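You operate a simulated robot arm through the tools that you are given. There is no shell and no other tool. Be economical: measure what you need, move in short steps, check, and stop when the job is done.

You run a simulated robot arm. Do the job below in one go: nothing can be reset, and whatever is moved stays where it is left.

## Task
Take the purple gap block and put it on the test tile on the crate lid.

The check looks at the end state, three seconds after you hand in, the way a careful person would. Anything else that was tipped, shoved, dropped, spilled or broken makes it a failure. Lids that push on must go on centred and level and be pressed home; caps that screw on are set level and turned clockwise until they are tight.

## Robot
A 6-joint arm with a two-finger parallel gripper, fixed in place. Base frame: the origin is at the foot of the arm, x ahead of it, y to its left, z up; the work surface is at about z = 0. Lengths are in cm, angles in degrees, forces in N, time in s.
With the tool pointing down near the work surface it reaches from about 14 to 58 cm from the base axis. Its first joint turns from -66.0 to 66.0 degrees. Payload 2.1 kg.
Tool frame: the origin (TCP) lies between the finger pads and is the grasp point; the fingertips stand 3 cm ahead of it; z points along the fingers, y is the line along which they close. Largest opening 9.4 cm; finger width 2.8, thickness 1; the body of the gripper, 5 by 9.6 cm, starts 5.5 cm behind the TCP.
Orientation is that of the tool frame in the base frame, as a unit quaternion [x, y, z, w]. With the fingers straight down and closing along the base's y, the tool's x points along the base's -x, its y along +y and its z along -z.

## Interface
- The arm moves only by the tool move_arm. Its argument "series" is a list of rows, each a list of 4 numbers: the shift along the tool's x, y, z in units of 20 mm (1.0 is 20 mm), then the turn about the tool's z in units of 5 degrees (1.0 is 5 degrees). In form: [[tx, ty, tz, spin], ...]. A call has 1 to 20 rows; each row shifts and turns the commanded pose from where the row before left it, along the tool's axes as they then stand. "jaw" is the gripper command, from -1 (shut) to 1 (fully open), values between in proportion, set as the call begins (left out, the last holds). A call with a number of a shift or a turn outside -1 to 1 is refused whole. Rows are played at 5 a second. More than 5 cm and 8.6 degrees between two rows, or a gripper value outside its range, and nothing of the call is played. Where a pose cannot be reached the arm comes as near as it can. A force on the tool above 40 N (or 10 N above the force at the start of the call, whichever is more), or a blocked arm, ends the call early, and 0.2 s more pass. The fingers move at their own pace (about 7.2 cm/s each) and stop on an object; they squeeze with about 41 N. The grip force told is the motor's: it shows also when the fingers shut on nothing. Time passes only in rows, and 0.2 s behind the last, so rows that do not move let the fingers close. The reply holds the time, the measured pose of the TCP, the force on the tool along the base axes, the opening and the grip force, in the units named above and with some noise.
- Cameras (640 x 400 px; columns grow to the right, rows downward): "scene" is fixed at [5.66, -37.07, 49.41]; the picture's right is [0.83, -0.56, 0.00], its down [-0.29, -0.43, -0.86] and it looks along [0.48, 0.71, -0.52] (base axes); focal length 368 px, centre (320, 200). "wrist" rides on the gripper at [7.6, 1.4, -10.2] in the tool frame; the picture's right is [-0.18, 0.98, 0.00], its down [-0.75, -0.14, -0.64] and it looks along [-0.63, -0.12, 0.77] (tool axes); focal length 243 px, centre (320, 200). There is no depth. A picture from a camera that has moved, and an enlarged one, comes with that camera's place and axes in the base frame and with its lens. The place of the scene camera against the robot may be out by one fixed shift of up to 1.2 cm in any direction.
- capture(camera): a new picture of that camera. The clock stands still meanwhile.
- enlarge(camera, box): a new picture of the part [left, top, right, bottom] of that camera's present view, enlarged. The clock stands still meanwhile.
- hand_in(): hands the job in; it is judged then, once.

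Work in short steps. Places have to be worked out from the pictures, the camera data and where the tool is seen: move nearer, look again, correct. Check each grasp and each placing, and mend what went wrong. You have 90 turns and 46 pictures in all, those below and enlarged ones among them. Open the gripper and draw the arm clear of the work before you hand the job in, unless the task says otherwise; then end with one line.

The tools are called by a JSON object that holds its "op" and its "data". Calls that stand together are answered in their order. move_arm: Moves the arm, as the interface text tells. Its arguments: {"type":"object","properties":{"series":{"type":"array"},"jaw":{"type":"number"}},"required":["series"]} The other tools are called the same way: capture (camera) takes a picture; enlarge (camera, box) takes an enlarged picture of a part of a camera's view; hand_in () hands the job in.

At the start:

```text
t: 0.0
position: [21.7, 18.59, 25.98]
tcp_rot: [-0.001, 1.0, 0.0, 0.0]
contact_force: [-0.5, -0.4, 0.6]
finger_gap: 9.39
grasp_force: 0.1
```

scene: 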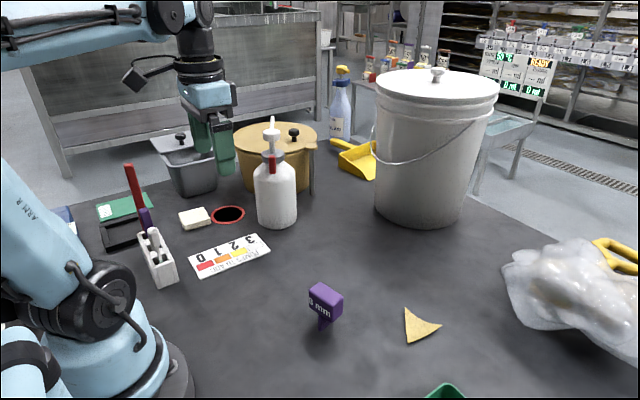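
wrist: 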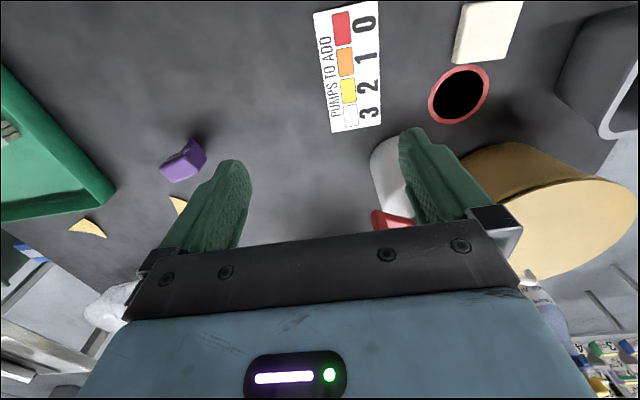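

The purple block labelled "8 mm" stands in the middle of the table. The crate lid isn't clear yet, so I'll look closer at both areas.

{"op": "enlarge", "data": {"camera": "scene", "box": [60, 110, 340, 300]}}

{"op": "enlarge", "data": {"camera": "scene", "box": [260, 250, 500, 400]}}

{"op": "enlarge", "data": {"camera": "wrist", "box": [0, 40, 240, 280]}}

```text
2.11 times, centred on (200, 205) of scene
camera zoom: at [5.66, -37.07, 49.41], right [0.83, -0.56, 0.0], down [-0.29, -0.43, -0.86], along [0.48, 0.71, -0.52], focal length 774 px, centre (573, 190)
```

zoom: 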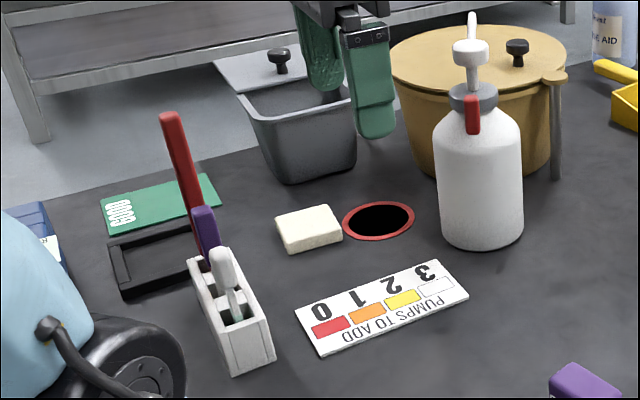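

```text
2.67 times, centred on (380, 325) of scene
camera zoom: at [5.66, -37.07, 49.41], right [0.83, -0.56, 0.0], down [-0.29, -0.43, -0.86], along [0.48, 0.71, -0.52], focal length 980 px, centre (160, -133)
```

zoom: 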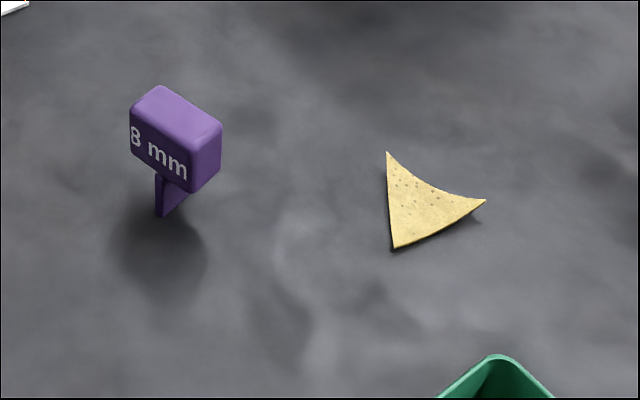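

```text
1.67 times, centred on (120, 160) of wrist
camera zoom: at [14.01, 20.1, 36.29], right [0.18, 0.98, 0.0], down [0.75, -0.14, 0.64], along [0.63, -0.12, -0.77], focal length 404 px, centre (653, 267)
```

zoom: 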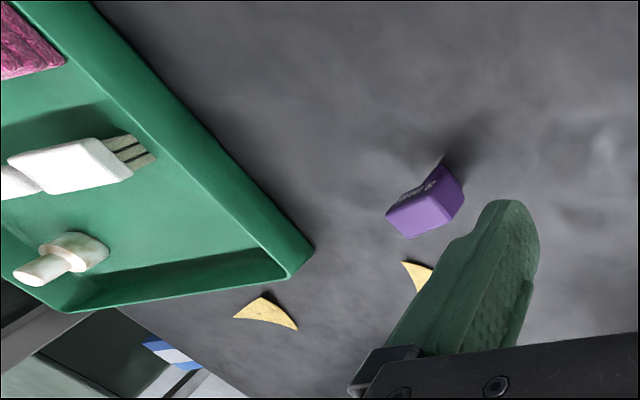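

The block is a T shape, with a thick head on a thin foot. The green crate on the right side (−y) is mostly out of view, so I'll raise the arm a little and swing it toward −y to look.

{"op": "move_arm", "data": {"series": [[0, 0, -1, 0], [0, 0, -1, 0], [0, -1, 0, 0], [0, -1, 0, 0], [0, -1, 0, 0], [0, -1, 0, 0], [0, -1, 0, 0], [0, -1, 0, 0], [0, -1, 0, 0], [0, -1, 0, 0], [0, -1, 0, 0], [0, -1, 0, 0], [0, 0, 0, 0]]}}

{"op": "capture", "data": {"camera": "wrist"}}

{"op": "capture", "data": {"camera": "scene"}}

```text
t: 2.8
position: [21.73, -1.35, 30.03]
tcp_rot: [-0.001, 1.0, 0.001, -0.001]
contact_force: [0.6, 0.0, 0.2]
finger_gap: 9.39
grasp_force: 0.1
```

```text
40 pictures are left
camera wrist: at [13.96, 0.06, 40.27], right [0.18, 0.98, 0.0], down [0.75, -0.14, 0.64], along [0.63, -0.12, -0.77], focal length 243 px, centre (320, 200)
```

wrist: 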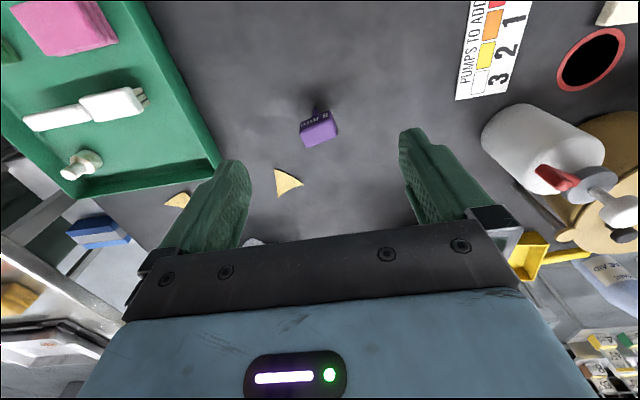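

```text
39 pictures are left
```

scene: 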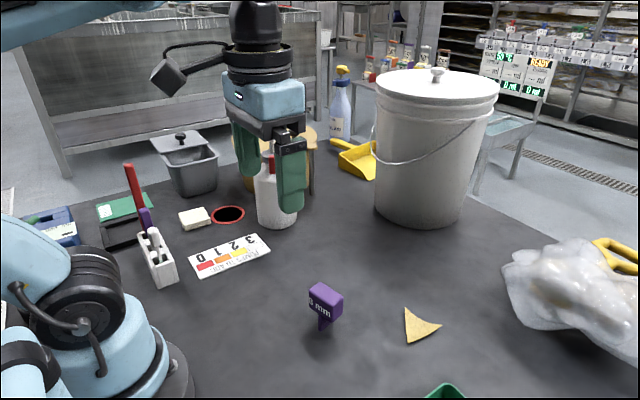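

From the wrist view the block is at about (28.8, −3.1). There's still no obvious crate lid, so I'll go further toward −y and look over the green tray.

{"op": "move_arm", "data": {"series": [[0, -1, 0, 0], [0, -1, 0, 0], [0, -1, 0, 0], [0, -1, 0, 0], [0, -1, 0, 0], [0, -1, 0, 0], [0, -1, 0, 0], [0, -1, 0, 0], [0, 0, 0, 0]]}}

{"op": "capture", "data": {"camera": "wrist"}}

```text
t: 4.8
position: [21.88, -17.38, 29.86]
tcp_rot: [-0.001, 1.0, 0.0, 0.0]
contact_force: [1.4, -1.5, -0.4]
finger_gap: 9.41
grasp_force: 0.0
```

```text
38 pictures are left
camera wrist: at [14.08, -15.93, 40.17], right [0.18, 0.98, 0.0], down [0.75, -0.14, 0.64], along [0.63, -0.12, -0.77], focal length 243 px, centre (320, 200)
```

wrist: 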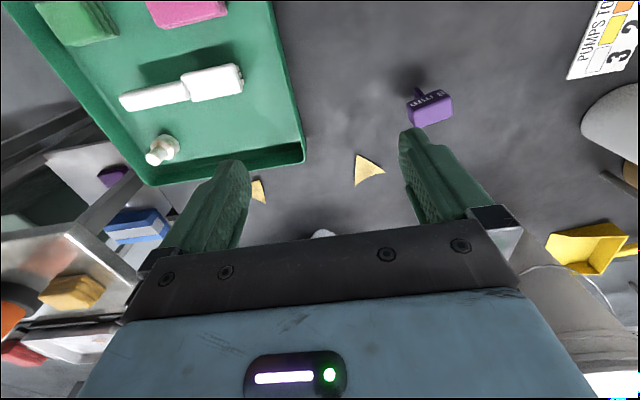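

The tray only holds sponges, a brush and similar, with no lid or tile visible. I'll spin the tool 90° clockwise so the wrist camera looks toward −y and shows the area I haven't seen.

{"op": "move_arm", "data": {"series": [[0, 0, 0, 1], [0, 0, 0, 1], [0, 0, 0, 1], [0, 0, 0, 1], [0, 0, 0, 1], [0, 0, 0, 1], [0, 0, 0, 1], [0, 0, 0, 1], [0, 0, 0, 1], [0, 0, 0, 1], [0, 0, 0, 1], [0, 0, 0, 1], [0, 0, 0, 1], [0, 0, 0, 1], [0, 0, 0, 1], [0, 0, 0, 1], [0, 0, 0, 1], [0, 0, 0, 1], [0, 0, 0, 0]]}}

{"op": "capture", "data": {"camera": "wrist"}}

```text
t: 8.8
position: [21.66, -17.33, 29.99]
tcp_rot: [0.707, 0.707, 0.001, -0.001]
contact_force: [-0.6, -0.3, -0.3]
finger_gap: 9.38
grasp_force: 0.0
```

```text
37 pictures are left
camera wrist: at [23.06, -9.67, 40.28], right [0.98, -0.18, 0.0], down [-0.14, -0.75, 0.64], along [-0.12, -0.63, -0.77], focal length 243 px, centre (320, 200)
```

wrist: 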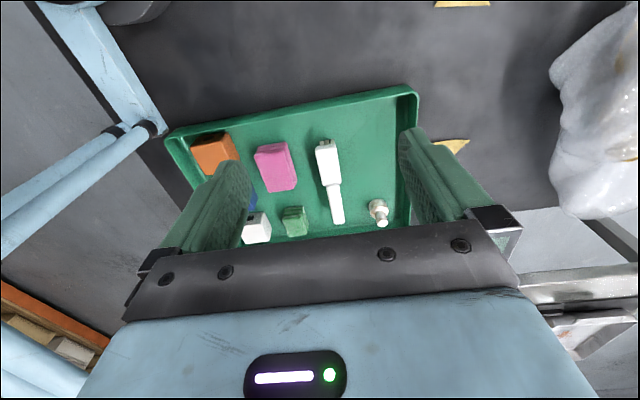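

There's no lid on this side. I'll spin back and go to the +y side to see the cream tile and the gray bin from above.

{"op": "move_arm", "data": {"series": [[0, 0, 0, -1], [0, 0, 0, -1], [0, 0, 0, -1], [0, 0, 0, -1], [0, 0, 0, -1], [0, 0, 0, -1], [0, 0, 0, -1], [0, 0, 0, -1], [0, 0, 0, -1], [0, 0, 0, -1], [0, 0, 0, -1], [0, 0, 0, -1], [0, 0, 0, -1], [0, 0, 0, -1], [0, 0, 0, -1], [0, 0, 0, -1], [0, 0, 0, -1], [0, 0, 0, -1], [0, 0, 0, 0]]}}

{"op": "move_arm", "data": {"series": [[0, 1, 0, 0], [0, 1, 0, 0], [0, 1, 0, 0], [0, 1, 0, 0], [0, 1, 0, 0], [0, 1, 0, 0], [0, 1, 0, 0], [0, 1, 0, 0], [0, 1, 0, 0], [0, 1, 0, 0], [0, 1, 0, 0], [0, 1, 0, 0], [0, 1, 0, 0], [0, 1, 0, 0], [0, 1, 0, 0], [0, 1, 0, 0], [0, 1, 0, 0], [0, 1, 0, 0], [0, 1, 0, 0], [0, 1, 0, 0]]}}

{"op": "move_arm", "data": {"series": [[0, 1, 0, 0], [0, 1, 0, 0], [0, 1, 0, 0], [0, 0, 0, 0]]}}

{"op": "capture", "data": {"camera": "wrist"}}

```text
t: 12.8
position: [21.79, -17.25, 29.98]
tcp_rot: [0.0, 1.0, 0.001, 0.0]
contact_force: [0.0, 0.3, 0.2]
finger_gap: 9.43
grasp_force: 0.0
```

```text
t: 17.0
position: [21.65, 22.7, 30.02]
tcp_rot: [0.0, 1.0, 0.0, 0.001]
contact_force: [-0.5, -0.4, -0.4]
finger_gap: 9.39
grasp_force: 0.1
```

```text
t: 18.0
position: [21.66, 28.62, 30.02]
tcp_rot: [-0.001, 1.0, 0.001, 0.0]
contact_force: [-1.0, 0.0, -0.3]
finger_gap: 9.41
grasp_force: 0.1
```

```text
36 pictures are left
camera wrist: at [13.93, 30.07, 40.33], right [0.18, 0.98, 0.0], down [0.75, -0.14, 0.64], along [0.63, -0.12, -0.77], focal length 243 px, centre (320, 200)
```

wrist: 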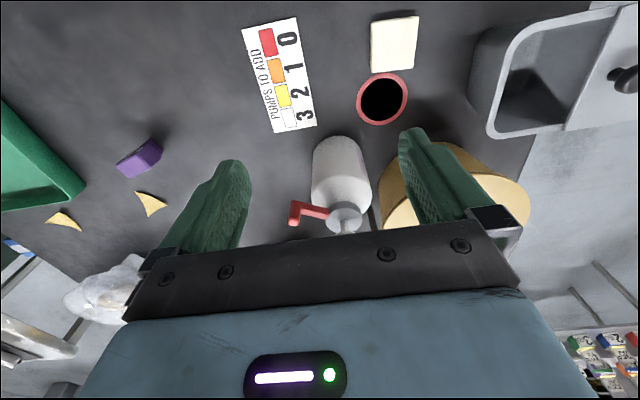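

The cream tile and the red-rimmed black disc are in view here. I'll enlarge them, then spin to look toward +y.

{"op": "enlarge", "data": {"camera": "wrist", "box": [330, 0, 450, 140]}}

{"op": "move_arm", "data": {"series": [[0, 0, 0, -1], [0, 0, 0, -1], [0, 0, 0, -1], [0, 0, 0, -1], [0, 0, 0, -1], [0, 0, 0, -1], [0, 0, 0, -1], [0, 0, 0, -1], [0, 0, 0, -1], [0, 0, 0, -1], [0, 0, 0, -1], [0, 0, 0, -1], [0, 0, 0, -1], [0, 0, 0, -1], [0, 0, 0, -1], [0, 0, 0, -1], [0, 0, 0, -1], [0, 0, 0, -1], [0, 0, 0, -1], [0, 0, 0, 0]]}}

{"op": "capture", "data": {"camera": "wrist"}}

```text
2.86 times, centred on (390, 70) of wrist
camera zoom: at [13.93, 30.07, 40.33], right [0.18, 0.98, 0.0], down [0.75, -0.14, 0.64], along [0.63, -0.12, -0.77], focal length 693 px, centre (120, 571)
```

zoom: 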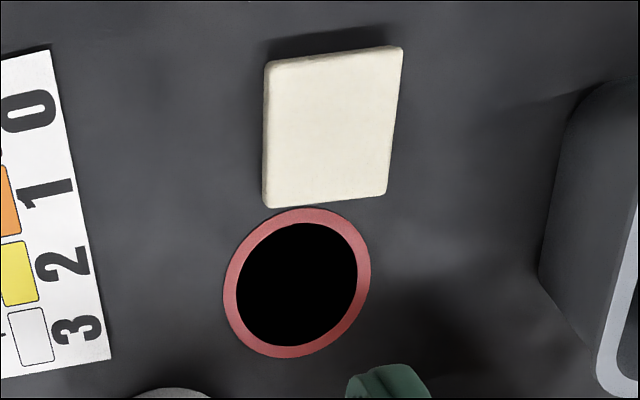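

```text
t: 22.2
position: [21.83, 28.55, 29.99]
tcp_rot: [0.737, -0.675, -0.001, -0.001]
contact_force: [-0.1, 0.3, -0.1]
finger_gap: 9.38
grasp_force: 0.0
```

```text
34 pictures are left
camera wrist: at [20.92, 20.92, 40.27], right [-1.0, 0.1, 0.0], down [0.07, 0.76, 0.64], along [0.06, 0.64, -0.77], focal length 243 px, centre (320, 200)
```

wrist: 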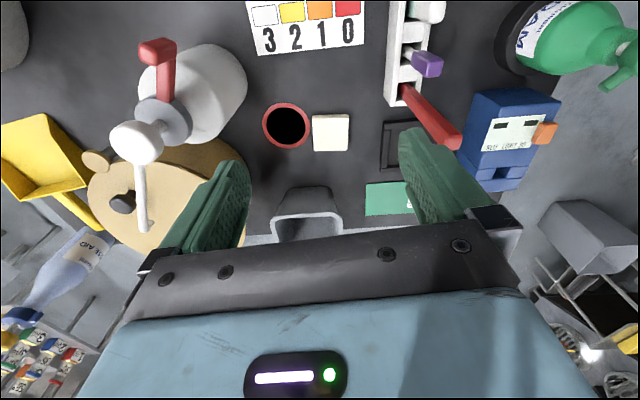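

I'll enlarge the part around the cream tile, frame and rack to identify the lid.

{"op": "enlarge", "data": {"camera": "wrist", "box": [250, 60, 420, 240]}}

{"op": "enlarge", "data": {"camera": "wrist", "box": [370, 0, 570, 220]}}

{"op": "capture", "data": {"camera": "scene"}}

```text
2.22 times, centred on (335, 150) of wrist
camera zoom: at [20.92, 20.92, 40.27], right [-1.0, 0.1, 0.0], down [0.07, 0.76, 0.64], along [0.06, 0.64, -0.77], focal length 539 px, centre (287, 311)
```

zoom: 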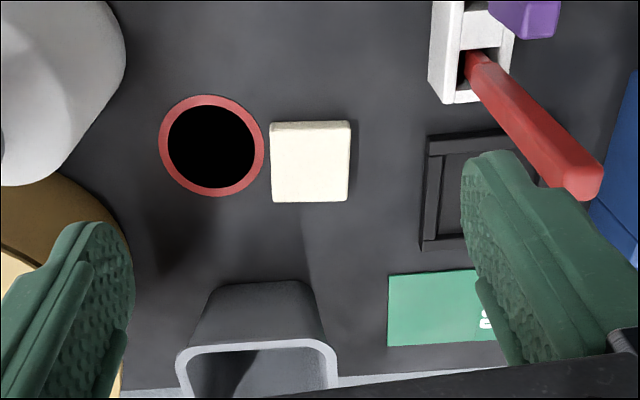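

```text
1.82 times, centred on (470, 110) of wrist
camera zoom: at [20.92, 20.92, 40.27], right [-1.0, 0.1, 0.0], down [0.07, 0.76, 0.64], along [0.06, 0.64, -0.77], focal length 441 px, centre (47, 364)
```

zoom: 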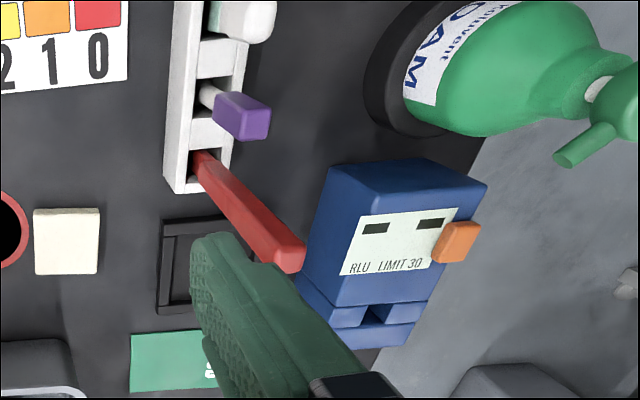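

```text
31 pictures are left
```

scene: 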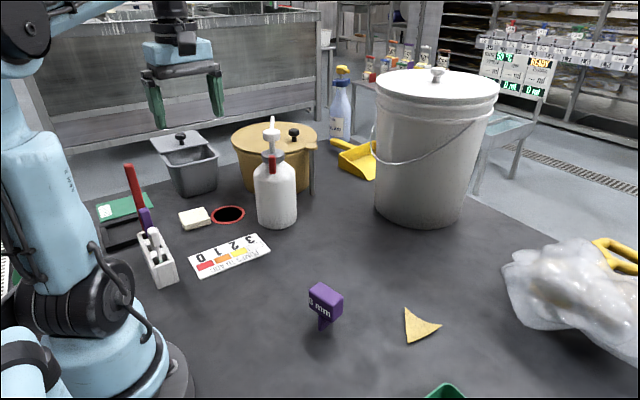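

I'll enlarge the green plate, the black frame and the odd bits at the left edge of the scene view.

{"op": "enlarge", "data": {"camera": "scene", "box": [70, 170, 190, 260]}}

{"op": "enlarge", "data": {"camera": "scene", "box": [0, 220, 90, 340]}}

```text
4.44 times, centred on (130, 215) of scene
camera zoom: at [5.66, -37.07, 49.41], right [0.83, -0.56, 0.0], down [-0.29, -0.43, -0.86], along [0.48, 0.71, -0.52], focal length 1634 px, centre (1164, 133)
```

zoom: 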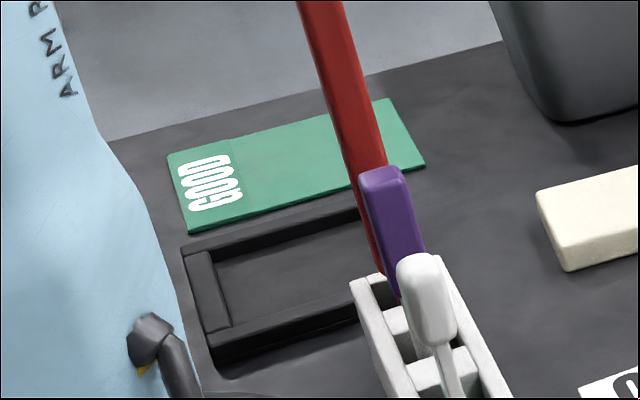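

```text
3.33 times, centred on (45, 280) of scene
camera zoom: at [5.66, -37.07, 49.41], right [0.83, -0.56, 0.0], down [-0.29, -0.43, -0.86], along [0.48, 0.71, -0.52], focal length 1225 px, centre (1237, -67)
```

zoom: 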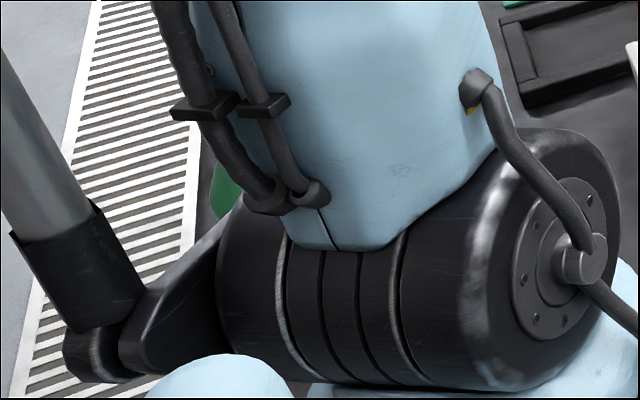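

The green plate reads "GOOD", and the frame and rack aren't lids either. An earlier view showed something past the far side of the tray, on the −y/+x side, so I'll go back there and look.

{"op": "move_arm", "data": {"series": [[0, 0, 0, 1], [0, 0, 0, 1], [0, 0, 0, 1], [0, 0, 0, 1], [0, 0, 0, 1], [0, 0, 0, 1], [0, 0, 0, 1], [0, 0, 0, 1], [0, 0, 0, 1], [0, 0, 0, 1], [0, 0, 0, 1], [0, 0, 0, 1], [0, 0, 0, 1], [0, 0, 0, 1], [0, 0, 0, 1], [0, 0, 0, 1], [0, 0, 0, 1], [0, 0, 0, 1], [0, 0, 0, 1]]}}

{"op": "move_arm", "data": {"series": [[0, -1, 0, 0], [0, -1, 0, 0], [0, -1, 0, 0], [0, -1, 0, 0], [0, -1, 0, 0], [0, -1, 0, 0], [0, -1, 0, 0], [0, -1, 0, 0], [0, -1, 0, 0], [0, -1, 0, 0], [0, -1, 0, 0], [0, -1, 0, 0], [0, -1, 0, 0], [0, -1, 0, 0], [0, -1, 0, 0], [0, -1, 0, 0], [0, -1, 0, 0], [0, -1, 0, 0], [0, -1, 0, 0], [0, -1, 0, 0]]}}

{"op": "move_arm", "data": {"series": [[0, -1, 0, 0], [0, -1, 0, 0], [0, -1, 0, 0], [0, -1, 0, 0], [0, -1, 0, 0], [0, -1, 0, 0], [0, 0, 0, 1], [0, 0, 0, 1], [0, 0, 0, 1], [0, 0, 0, 1], [0, 0, 0, 1], [0, 0, 0, 1], [0, 0, 0, 1], [0, 0, 0, 1], [0, 0, 0, 0]]}}

{"op": "capture", "data": {"camera": "wrist"}}

```text
t: 26.2
position: [21.79, 28.78, 29.97]
tcp_rot: [0.0, 1.0, 0.001, 0.001]
contact_force: [-0.1, -0.1, 0.2]
finger_gap: 9.41
grasp_force: 0.0
```

```text
t: 30.4
position: [21.71, -11.42, 29.91]
tcp_rot: [-0.001, 1.0, 0.001, 0.001]
contact_force: [0.5, 0.0, -0.7]
finger_gap: 9.39
grasp_force: 0.0
```

```text
t: 33.6
position: [21.83, -23.23, 30.02]
tcp_rot: [0.342, 0.94, 0.001, 0.0]
contact_force: [-0.3, 0.3, -0.7]
finger_gap: 9.4
grasp_force: 0.0
```

```text
28 pictures are left
camera wrist: at [16.72, -17.31, 40.24], right [0.77, 0.63, 0.0], down [0.49, -0.59, 0.64], along [0.41, -0.5, -0.77], focal length 243 px, centre (320, 200)
```

wrist: 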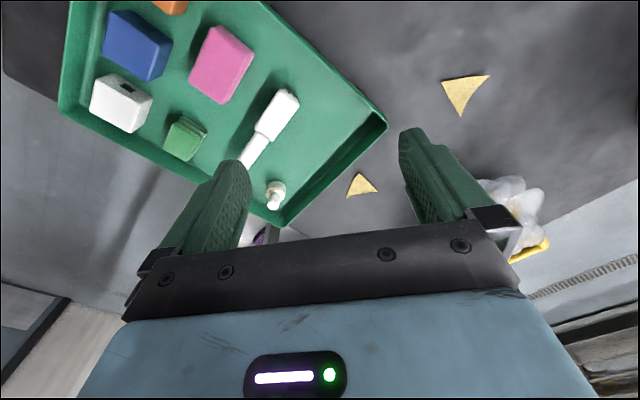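

Past the tray's corner there's a dark, purple-ringed object, mostly hidden by the gripper. I'll undo the spin and enlarge that spot.

{"op": "move_arm", "data": {"series": [[0, 0, 0, -1], [0, 0, 0, -1], [0, 0, 0, -1], [0, 0, 0, -1], [0, 0, 0, -1], [0, 0, 0, -1], [0, 0, 0, -1], [0, 0, 0, -1], [0, 0, 0, 0]]}}

{"op": "enlarge", "data": {"camera": "wrist", "box": [0, 80, 260, 320]}}

```text
t: 35.6
position: [21.75, -23.35, 30.01]
tcp_rot: [-0.001, 1.0, 0.001, 0.0]
contact_force: [-0.4, -0.1, 0.0]
finger_gap: 9.38
grasp_force: 0.1
```

```text
1.67 times, centred on (130, 200) of wrist
camera zoom: at [14.01, -21.91, 40.24], right [0.18, 0.98, 0.0], down [0.75, -0.14, 0.64], along [0.63, -0.12, -0.77], focal length 404 px, centre (637, 200)
```

zoom: 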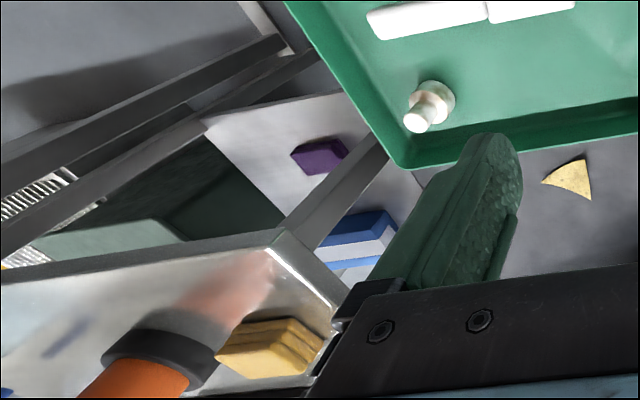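

Those items are on background furniture well out of reach. Within reach, the only tile is the cream one at about (21, 39.5), lying on the worktop, so I take that as the test tile. Next I'll approach the block and measure it.

{"op": "move_arm", "data": {"series": [[0, 1, 0, 0], [0, 1, 0, 0], [0, 1, 0, 0], [0, 1, 0, 0], [0, 1, 0, 0], [0, 1, 0, 0], [0, 1, 0, 0], [0, 1, 0, 0], [0, 1, 0, 0], [0, 1, 0, 0], [0, 0, 1, 0], [0, 0, 1, 0], [0, 0, 1, 0], [0, 0, 1, 0], [0, 0, 1, 0], [0, 0, 0, 0]]}}

{"op": "capture", "data": {"camera": "wrist"}}

{"op": "enlarge", "data": {"camera": "scene", "box": [280, 260, 380, 350]}}

```text
t: 39.0
position: [21.8, -3.19, 19.86]
tcp_rot: [0.0, 1.0, 0.001, 0.0]
contact_force: [0.0, -0.3, -0.7]
finger_gap: 9.41
grasp_force: 0.0
```

```text
26 pictures are left
camera wrist: at [14.06, -1.81, 30.23], right [0.18, 0.98, 0.0], down [0.75, -0.14, 0.64], along [0.63, -0.12, -0.77], focal length 243 px, centre (320, 200)
```

wrist: 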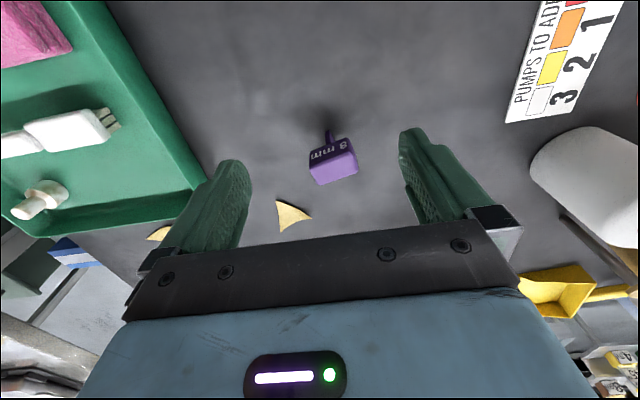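

```text
4.44 times, centred on (330, 305) of scene
camera zoom: at [5.66, -37.07, 49.41], right [0.83, -0.56, 0.0], down [-0.29, -0.43, -0.86], along [0.48, 0.71, -0.52], focal length 1634 px, centre (276, -267)
```

zoom: 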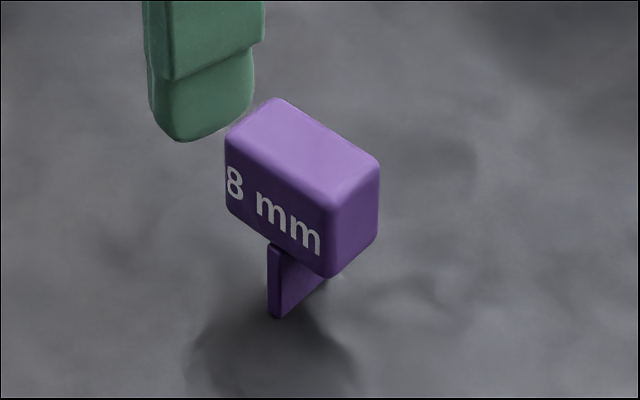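

The head is a purple box on a thin foot. I'll enlarge it in the wrist view to get its size and orientation.

{"op": "enlarge", "data": {"camera": "wrist", "box": [290, 110, 380, 200]}}

```text
4.44 times, centred on (335, 155) of wrist
camera zoom: at [14.06, -1.81, 30.23], right [0.18, 0.98, 0.0], down [0.75, -0.14, 0.64], along [0.63, -0.12, -0.77], focal length 1078 px, centre (253, 400)
```

zoom: 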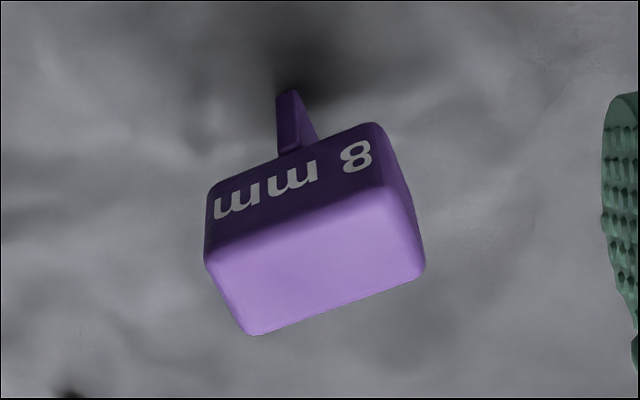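

Working from both cameras:
- **Head:** about 4.7 × 2.5 cm, spanning z ≈ 3.9–7.5, centred near (28.65, −3.0). Its short axis is about +14° from base x.
- **Foot:** about 0.8 × 2.5 cm.

I'll hover over it with the fingers set to close along the short axis, then check.

{"op": "move_arm", "data": {"series": [[-0.856, 0.025, 0, 0], [-0.856, 0.025, 0, 0], [-0.856, 0.025, 0, 0], [-0.857, 0.02, 0, 0], [0, 0, 0, 1], [0, 0, 0, 1], [0, 0, 0, 1], [0, 0, 0, 1], [0, 0, 0, 1], [0, 0, 0, 1], [0, 0, 0, 1], [0, 0, 0, 1], [0, 0, 0, 1], [0, 0, 0, 1], [0, 0, 0, 1], [0, 0, 0, 1], [0, 0, 0, 1], [0, 0, 0, 1], [0, 0, 0, 1], [0, 0, 0, 0.14]]}}

{"op": "move_arm", "data": {"series": [[0, 0, 1, 0], [0, 0, 1, 0], [0, 0, 0.5, 0], [0, 0, 0, 0]]}}

{"op": "capture", "data": {"camera": "wrist"}}

```text
t: 43.2
position: [28.68, -3.06, 19.94]
tcp_rot: [0.613, 0.79, 0.0, 0.0]
contact_force: [-0.3, -0.2, -0.2]
finger_gap: 9.37
grasp_force: 0.0
```

```text
t: 44.2
position: [28.66, -3.06, 15.12]
tcp_rot: [0.613, 0.79, 0.0, 0.001]
contact_force: [0.3, 0.0, 0.3]
finger_gap: 9.39
grasp_force: 0.1
```

```text
23 pictures are left
camera wrist: at [27.97, 4.64, 25.29], right [1.0, 0.07, 0.0], down [0.05, -0.77, 0.64], along [0.04, -0.64, -0.77], focal length 243 px, centre (320, 200)
```

wrist: 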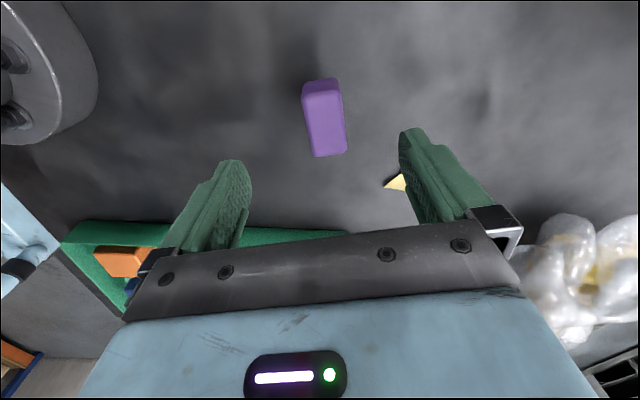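

The block sits between the fingers. I'll enlarge it to refine its centre and angle.

{"op": "enlarge", "data": {"camera": "wrist", "box": [270, 60, 380, 170]}}

```text
3.64 times, centred on (325, 115) of wrist
camera zoom: at [27.97, 4.64, 25.29], right [1.0, 0.07, 0.0], down [0.05, -0.77, 0.64], along [0.04, -0.64, -0.77], focal length 882 px, centre (302, 509)
```

zoom: 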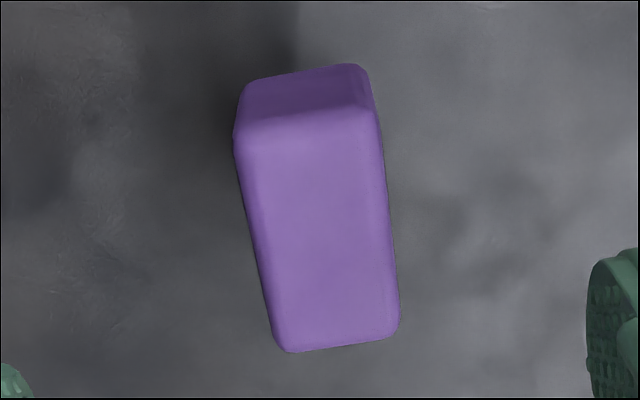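

Refined block centre is (28.8, −2.9), with its short axis at about 13°. I'll correct slightly, descend to z ≈ 5.7 and close partway to 3.2 cm.

{"op": "move_arm", "data": {"series": [[0.06, 0.09, 0, 0.26], [0, 0, 1, 0], [0, 0, 1, 0], [0, 0, 1, 0], [0, 0, 1, 0], [0, 0, 0.7, 0], [0, 0, 0, 0]]}}

{"op": "move_arm", "data": {"series": [[0, 0, 0, 0], [0, 0, 0, 0], [0, 0, 0, 0], [0, 0, 0, 0]], "jaw": -0.3}}

{"op": "enlarge", "data": {"camera": "scene", "box": [250, 210, 410, 350]}}

{"op": "capture", "data": {"camera": "wrist"}}

```text
t: 45.8
position: [28.84, -2.95, 5.69]
tcp_rot: [0.621, 0.784, 0.0, 0.001]
contact_force: [-0.4, 0.6, -0.4]
finger_gap: 9.39
grasp_force: 0.0
```

```text
t: 46.8
position: [28.72, -2.94, 5.62]
tcp_rot: [0.622, 0.783, 0.0, 0.001]
contact_force: [0.7, -0.2, 0.2]
finger_gap: 3.4
grasp_force: 1.0
```

```text
2.86 times, centred on (330, 280) of scene
camera zoom: at [5.66, -37.07, 49.41], right [0.83, -0.56, 0.0], down [-0.29, -0.43, -0.86], along [0.48, 0.71, -0.52], focal length 1050 px, centre (291, -29)
```

zoom: 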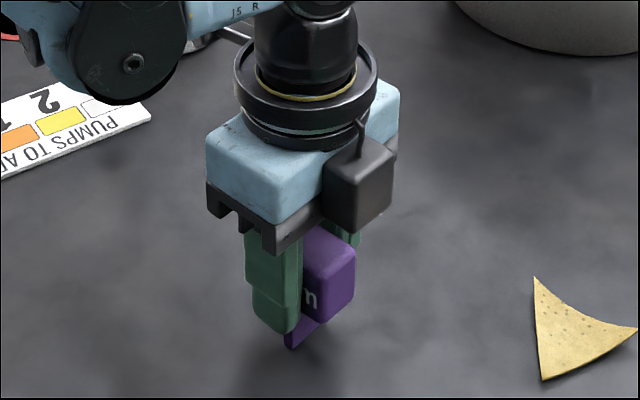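

```text
20 pictures are left
camera wrist: at [28.34, 4.81, 16.01], right [1.0, 0.04, 0.0], down [0.03, -0.77, 0.64], along [0.03, -0.64, -0.77], focal length 243 px, centre (320, 200)
```

wrist: 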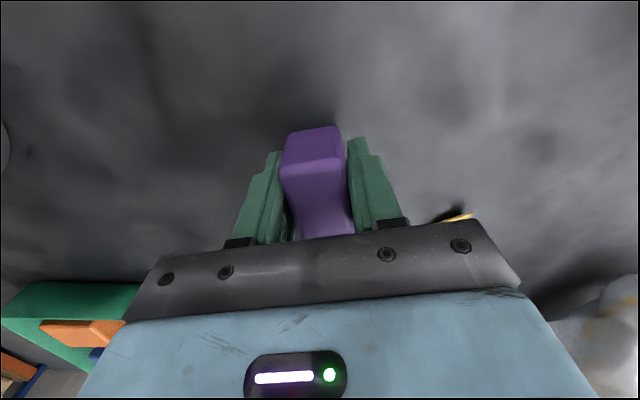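

The block is between the pads and still standing. I'll close fully, then lift a little.

{"op": "move_arm", "data": {"series": [[0, 0, 0, 0], [0, 0, 0, 0], [0, 0, 0, 0], [0, 0, 0, 0]], "jaw": -1}}

{"op": "move_arm", "data": {"series": [[0, 0, -0.5, 0], [0, 0, -1, 0], [0, 0, -1, 0], [0, 0, 0, 0]]}}

{"op": "enlarge", "data": {"camera": "scene", "box": [250, 190, 410, 330]}}

```text
t: 47.8
position: [28.75, -3.02, 5.71]
tcp_rot: [0.622, 0.783, 0.001, 0.001]
contact_force: [-0.3, -0.4, -0.2]
finger_gap: 3.34
grasp_force: 41.4
```

```text
t: 48.8
position: [28.88, -3.13, 10.63]
tcp_rot: [0.622, 0.783, 0.0, 0.0]
contact_force: [-0.2, 0.6, 0.1]
finger_gap: 2.93
grasp_force: 41.3
```

```text
2.86 times, centred on (330, 260) of scene
camera zoom: at [5.66, -37.07, 49.41], right [0.83, -0.56, 0.0], down [-0.29, -0.43, -0.86], along [0.48, 0.71, -0.52], focal length 1050 px, centre (291, 29)
```

zoom: 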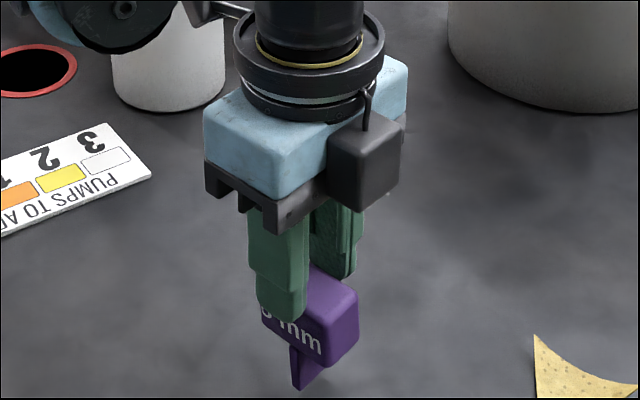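

The gap shrank from 3.34 to 2.93 and the block barely rose, so it has slipped down in the grip. I'll look before doing anything else.

{"op": "capture", "data": {"camera": "wrist"}}

{"op": "enlarge", "data": {"camera": "scene", "box": [290, 250, 370, 340]}}

```text
18 pictures are left
camera wrist: at [28.43, 4.72, 21.01], right [1.0, 0.04, 0.0], down [0.03, -0.77, 0.64], along [0.03, -0.64, -0.77], focal length 243 px, centre (320, 200)
```

wrist: 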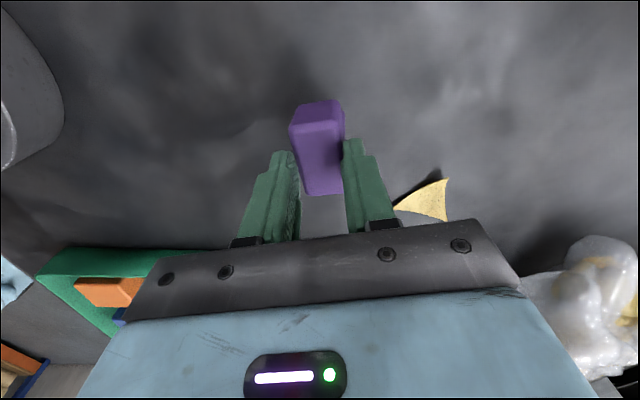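

```text
4.44 times, centred on (330, 295) of scene
camera zoom: at [5.66, -37.07, 49.41], right [0.83, -0.56, 0.0], down [-0.29, -0.43, -0.86], along [0.48, 0.71, -0.52], focal length 1634 px, centre (276, -222)
```

zoom: 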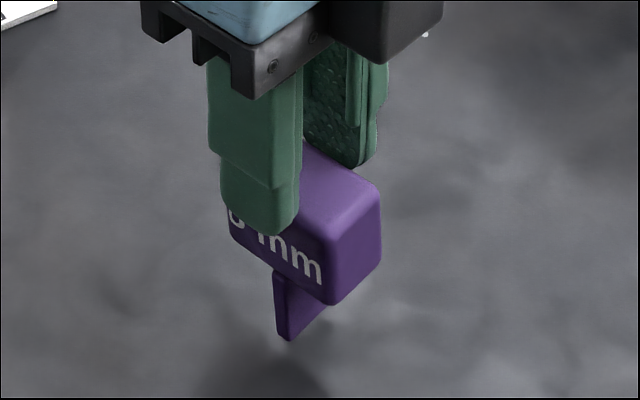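

The block is off the table by about 0.9 cm but held only by the fingertips. My first grip probably caught the foot edges. I'll lower slowly until it touches the table, watching the force.

{"op": "move_arm", "data": {"series": [[0, 0, 0.1, 0], [0, 0, 0.1, 0], [0, 0, 0.1, 0], [0, 0, 0.05, 0], [0, 0, 0, 0]]}}

{"op": "enlarge", "data": {"camera": "scene", "box": [290, 250, 370, 340]}}

```text
t: 50.0
position: [28.94, -2.99, 9.88]
tcp_rot: [0.622, 0.783, 0.001, 0.001]
contact_force: [0.3, 0.2, -0.8]
finger_gap: 2.91
grasp_force: 41.0
```

```text
4.44 times, centred on (330, 295) of scene
camera zoom: at [5.66, -37.07, 49.41], right [0.83, -0.56, 0.0], down [-0.29, -0.43, -0.86], along [0.48, 0.71, -0.52], focal length 1634 px, centre (276, -222)
```

zoom: 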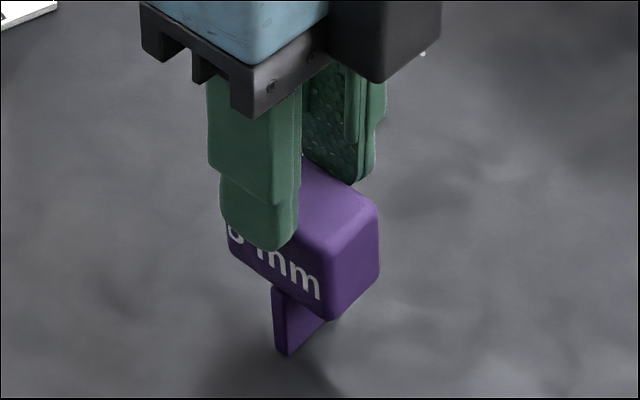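

It holds firmly now and moved down with the fingers, with about 0.3 cm to go. I'll lower in fine steps to contact.

{"op": "move_arm", "data": {"series": [[0, 0, 0.05, 0], [0, 0, 0.05, 0], [0, 0, 0.05, 0], [0, 0, 0, 0]]}}

```text
t: 51.0
position: [28.79, -2.97, 9.57]
tcp_rot: [0.622, 0.783, 0.0, 0.001]
contact_force: [7.3, 2.5, 25.8]
finger_gap: 2.91
grasp_force: 41.4
```

It's in contact with the table (about 26 N). I'll ease off slightly, open to about 4.2 cm and check that it stands.

{"op": "move_arm", "data": {"series": [[0, 0, -0.04, 0], [0, 0, 0, 0]]}}

{"op": "move_arm", "data": {"series": [[0, 0, 0, 0], [0, 0, 0, 0], [0, 0, 0, 0]], "jaw": -0.1}}

{"op": "capture", "data": {"camera": "wrist"}}

{"op": "enlarge", "data": {"camera": "scene", "box": [290, 250, 370, 340]}}

```text
t: 51.6
position: [28.74, -2.95, 9.6]
tcp_rot: [0.623, 0.783, 0.001, 0.0]
contact_force: [0.2, -0.9, -1.1]
finger_gap: 2.9
grasp_force: 41.0
```

```text
t: 52.4
position: [28.81, -3.06, 9.81]
tcp_rot: [0.622, 0.783, 0.001, 0.001]
contact_force: [-0.3, 0.5, 0.2]
finger_gap: 4.21
grasp_force: 0.0
```

```text
15 pictures are left
camera wrist: at [28.34, 4.78, 19.97], right [1.0, 0.04, 0.0], down [0.03, -0.77, 0.64], along [0.03, -0.64, -0.77], focal length 243 px, centre (320, 200)
```

wrist: 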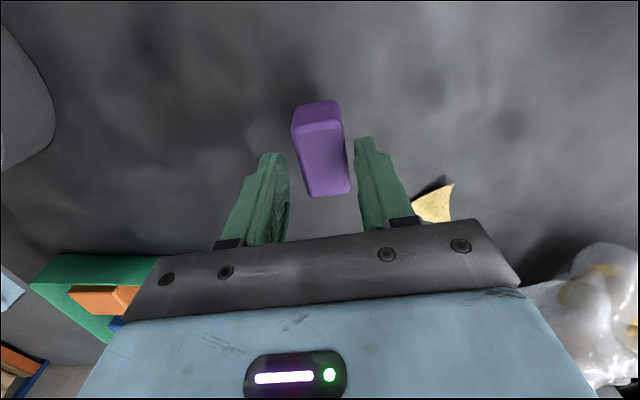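

```text
4.44 times, centred on (330, 295) of scene
camera zoom: at [5.66, -37.07, 49.41], right [0.83, -0.56, 0.0], down [-0.29, -0.43, -0.86], along [0.48, 0.71, -0.52], focal length 1634 px, centre (276, -222)
```

zoom: 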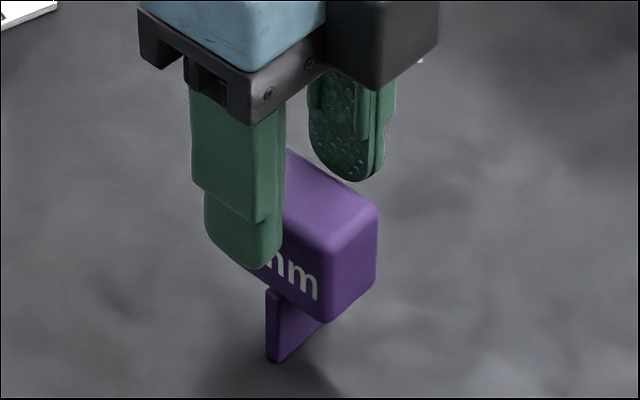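

The block is standing and upright. I'll descend to z ≈ 7.2 so the pads cover only the head, close, and test with a small lift.

{"op": "move_arm", "data": {"series": [[0, 0.05, 0.5, 0], [0, 0, 0.5, 0], [0, 0, 0.3, 0], [0, 0, 0, 0]]}}

{"op": "move_arm", "data": {"series": [[0, 0, 0, 0], [0, 0, 0, 0], [0, 0, 0, 0], [0, 0, 0, 0], [0, 0, 0, 0]], "jaw": -1}}

{"op": "move_arm", "data": {"series": [[0, 0, -0.2, 0], [0, 0, -0.2, 0], [0, 0, -0.2, 0], [0, 0, -0.2, 0], [0, 0, -0.2, 0], [0, 0, 0, 0]]}}

{"op": "enlarge", "data": {"camera": "scene", "box": [290, 250, 370, 340]}}

```text
t: 53.4
position: [28.87, -2.87, 6.99]
tcp_rot: [0.622, 0.783, 0.001, 0.001]
contact_force: [-0.3, 0.9, -0.4]
finger_gap: 4.23
grasp_force: 0.0
```

```text
t: 54.6
position: [28.82, -2.91, 7.17]
tcp_rot: [0.622, 0.783, 0.001, 0.001]
contact_force: [0.7, 0.0, 0.2]
finger_gap: 3.32
grasp_force: 40.7
```

```text
t: 56.0
position: [28.85, -2.82, 9.05]
tcp_rot: [0.622, 0.783, 0.001, 0.001]
contact_force: [-0.6, 0.8, -0.1]
finger_gap: 3.34
grasp_force: 40.6
```

```text
4.44 times, centred on (330, 295) of scene
camera zoom: at [5.66, -37.07, 49.41], right [0.83, -0.56, 0.0], down [-0.29, -0.43, -0.86], along [0.48, 0.71, -0.52], focal length 1634 px, centre (276, -222)
```

zoom: 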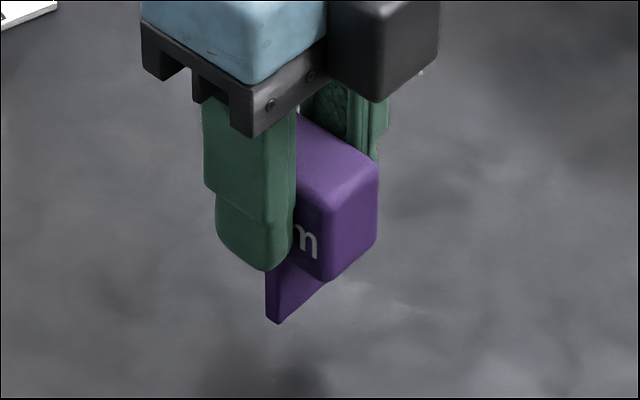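

The block came up with the gripper and the gap is steady at 3.34. The test tile is about 6 × 6 cm, centred near (20.9, 38.9) and rotated about −4°. I'll lift to z ≈ 25 and turn to align with it.

{"op": "move_arm", "data": {"series": [[0, 0, -1, 0], [0, 0, -1, 0], [0, 0, -1, 0], [0, 0, -1, 0], [0, 0, -1, 0], [0, 0, -1, 0], [0, 0, -1, 0], [0, 0, -1, 0], [0, 0, 0, 1], [0, 0, 0, 1], [0, 0, 0, 1], [0, 0, 0, 0.46], [0, 0, 0, 0]]}}

{"op": "move_arm", "data": {"series": [[0.9, -0.275, 0, 0], [0.9, -0.275, 0, 0], [0.9, -0.275, 0, 0], [0.9, -0.275, 0, 0], [0.9, -0.275, 0, 0], [0.9, -0.275, 0, 0], [0.9, -0.275, 0, 0], [0.9, -0.275, 0, 0], [0.9, -0.275, 0, 0], [0.9, -0.275, 0, 0], [0.9, -0.275, 0, 0], [0.9, -0.275, 0, 0], [0.9, -0.275, 0, 0], [0.9, -0.275, 0, 0], [0.9, -0.275, 0, 0], [0.9, -0.275, 0, 0], [0.9, -0.275, 0, 0], [0.9, -0.275, 0, 0], [0.9, -0.275, 0, 0], [0, 0, 0, 0]]}}

{"op": "capture", "data": {"camera": "scene"}}

```text
t: 58.8
position: [28.78, -2.98, 25.08]
tcp_rot: [0.733, 0.68, 0.001, -0.001]
contact_force: [0.8, 0.2, -0.2]
finger_gap: 3.33
grasp_force: 40.4
```

```text
t: 63.0
position: [21.0, 31.93, 25.05]
tcp_rot: [0.733, 0.68, 0.001, -0.001]
contact_force: [-0.5, 0.6, -0.5]
finger_gap: 3.34
grasp_force: 41.1
```

```text
12 pictures are left
```

scene: 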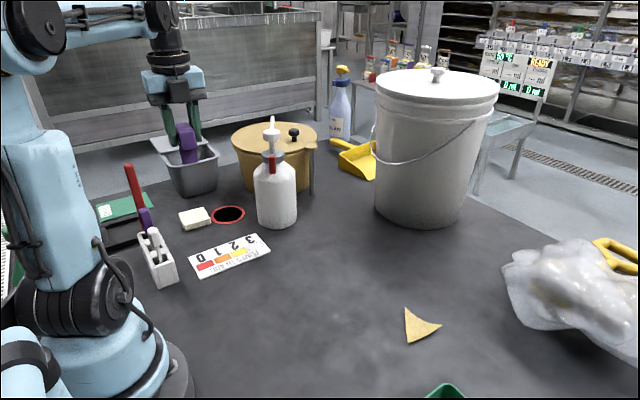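

The block is held upright and is clear of everything. I'll move over the tile and come down to z ≈ 15 to verify.

{"op": "move_arm", "data": {"series": [[0.86, -0.07, 0, 0], [0.86, -0.07, 0, 0], [0.86, -0.07, 0, 0], [0.86, -0.07, 0, 0], [0, 0, 1, 0], [0, 0, 1, 0], [0, 0, 1, 0], [0, 0, 1, 0], [0, 0, 1, 0], [0, 0, 0, 0]]}}

{"op": "capture", "data": {"camera": "wrist"}}

{"op": "enlarge", "data": {"camera": "scene", "box": [130, 120, 280, 250]}}

```text
t: 65.2
position: [20.77, 38.97, 15.08]
tcp_rot: [0.733, 0.681, 0.001, 0.0]
contact_force: [-0.3, -0.2, -0.6]
finger_gap: 3.38
grasp_force: 40.7
```

```text
11 pictures are left
camera wrist: at [22.71, 46.39, 25.43], right [0.97, -0.26, 0.0], down [-0.2, -0.74, 0.64], along [-0.16, -0.62, -0.77], focal length 243 px, centre (320, 200)
```

wrist: 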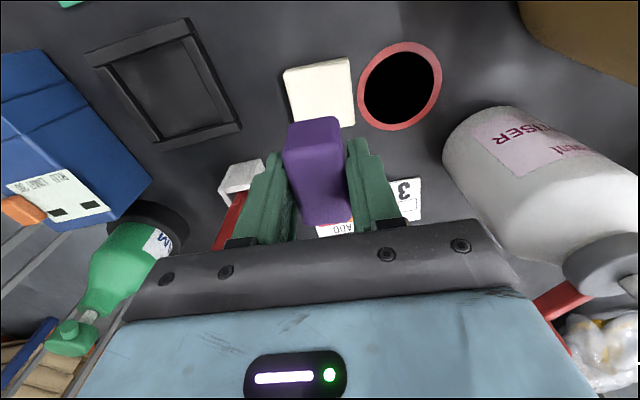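

```text
3.08 times, centred on (205, 185) of scene
camera zoom: at [5.66, -37.07, 49.41], right [0.83, -0.56, 0.0], down [-0.29, -0.43, -0.86], along [0.48, 0.71, -0.52], focal length 1131 px, centre (674, 246)
```

zoom: 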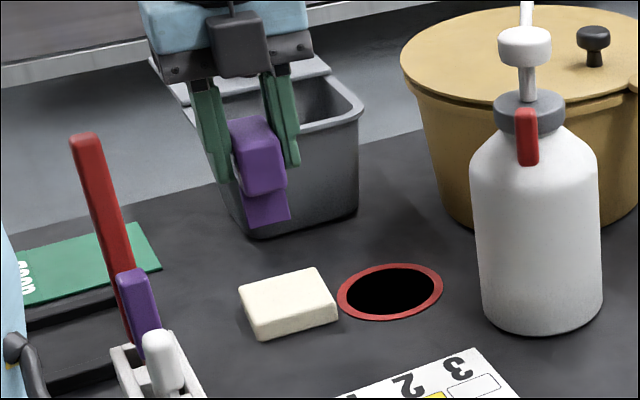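

The tile centre reads (21.0, 39.0) again, and the block is directly over it and aligned. I'll descend to just above the tile and check.

{"op": "move_arm", "data": {"series": [[0, 0.08, 1, 0], [0, 0, 1, 0], [0, 0, 0.8, 0], [0, 0, 0, 0]]}}

{"op": "enlarge", "data": {"camera": "scene", "box": [150, 150, 260, 250]}}

```text
t: 66.2
position: [21.0, 38.77, 9.47]
tcp_rot: [0.733, 0.681, 0.001, 0.0]
contact_force: [0.1, -0.1, -0.5]
finger_gap: 3.34
grasp_force: 41.1
```

```text
4.00 times, centred on (205, 200) of scene
camera zoom: at [5.66, -37.07, 49.41], right [0.83, -0.56, 0.0], down [-0.29, -0.43, -0.86], along [0.48, 0.71, -0.52], focal length 1470 px, centre (780, 200)
```

zoom: 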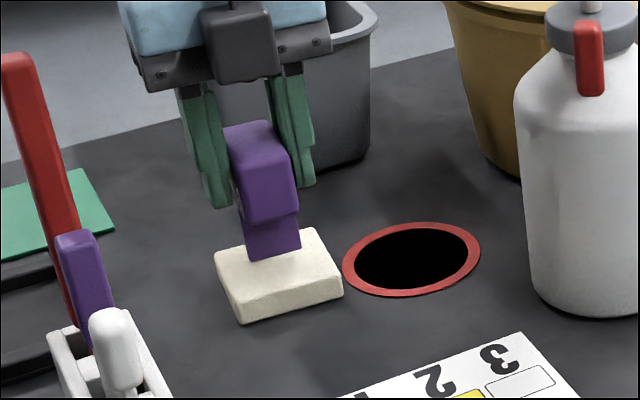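

The foot is centred over the tile, about 1 cm up. I'll lower in fine steps until contact.

{"op": "move_arm", "data": {"series": [[0, 0, 0.1, 0], [0, 0, 0.1, 0], [0, 0, 0.05, 0], [0, 0, 0.05, 0], [0, 0, 0, 0]]}}

```text
t: 67.4
position: [20.99, 38.95, 8.94]
tcp_rot: [0.733, 0.681, 0.001, -0.002]
contact_force: [-0.1, 0.2, -0.3]
finger_gap: 3.33
grasp_force: 41.0
```

Nothing touched yet at z = 8.94, so I'll continue in 1 mm steps.

{"op": "move_arm", "data": {"series": [[0, 0, 0.05, 0], [0, 0, 0.05, 0], [0, 0, 0.05, 0], [0, 0, 0, 0]]}}

```text
t: 68.4
position: [21.02, 38.96, 8.45]
tcp_rot: [0.732, 0.681, 0.001, 0.001]
contact_force: [1.8, 0.9, 32.2]
finger_gap: 3.35
grasp_force: 40.8
```

Contact (32 N). I'll ease off under a millimetre and recheck the load and the picture before releasing.

{"op": "move_arm", "data": {"series": [[0, 0, -0.03, 0], [0, 0, 0, 0]]}}

{"op": "enlarge", "data": {"camera": "scene", "box": [160, 160, 240, 240]}}

```text
t: 69.0
position: [21.05, 38.91, 8.59]
tcp_rot: [0.733, 0.681, 0.001, 0.0]
contact_force: [-0.7, 3.6, 21.6]
finger_gap: 3.37
grasp_force: 41.4
```

```text
5.00 times, centred on (200, 200) of scene
camera zoom: at [5.65, -37.08, 49.4], right [0.83, -0.56, 0.0], down [-0.29, -0.43, -0.86], along [0.48, 0.71, -0.52], focal length 1838 px, centre (920, 200)
```

zoom: 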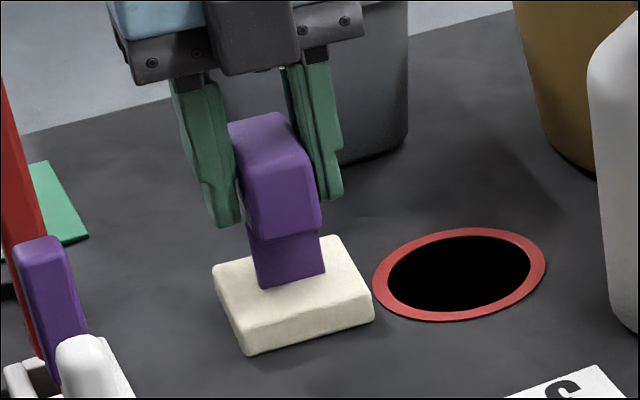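

The foot is on the tile, centred and level. I'll relax the remaining load a bit and then open gradually.

{"op": "move_arm", "data": {"series": [[0, 0, -0.03, 0], [0, 0, 0, 0]]}}

{"op": "move_arm", "data": {"series": [[0, 0, 0, 0], [0, 0, 0, 0], [0, 0, 0, 0]], "jaw": -0.2}}

{"op": "move_arm", "data": {"series": [[0, 0, 0, 0], [0, 0, 0, 0], [0, 0, 0, 0]], "jaw": 0.2}}

{"op": "enlarge", "data": {"camera": "scene", "box": [160, 160, 240, 240]}}

```text
t: 69.6
position: [20.96, 38.77, 8.69]
tcp_rot: [0.733, 0.68, 0.0, 0.0]
contact_force: [0.1, 0.5, -1.2]
finger_gap: 3.35
grasp_force: 41.6
```

```text
t: 70.4
position: [21.03, 38.76, 8.55]
tcp_rot: [0.732, 0.681, 0.0, -0.001]
contact_force: [-0.1, -0.8, -0.1]
finger_gap: 3.78
grasp_force: 0.1
```

```text
t: 71.2
position: [21.18, 38.96, 8.6]
tcp_rot: [0.732, 0.681, 0.001, -0.001]
contact_force: [-0.3, -0.1, -0.7]
finger_gap: 5.64
grasp_force: 0.1
```

```text
5.00 times, centred on (200, 200) of scene
camera zoom: at [5.66, -37.07, 49.41], right [0.83, -0.56, 0.0], down [-0.29, -0.43, -0.86], along [0.48, 0.71, -0.52], focal length 1838 px, centre (920, 200)
```

zoom: 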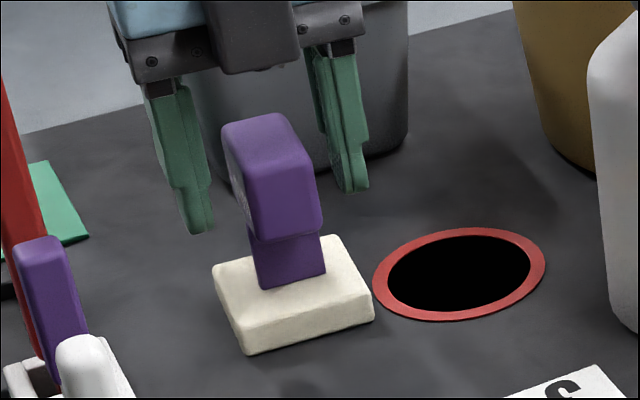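

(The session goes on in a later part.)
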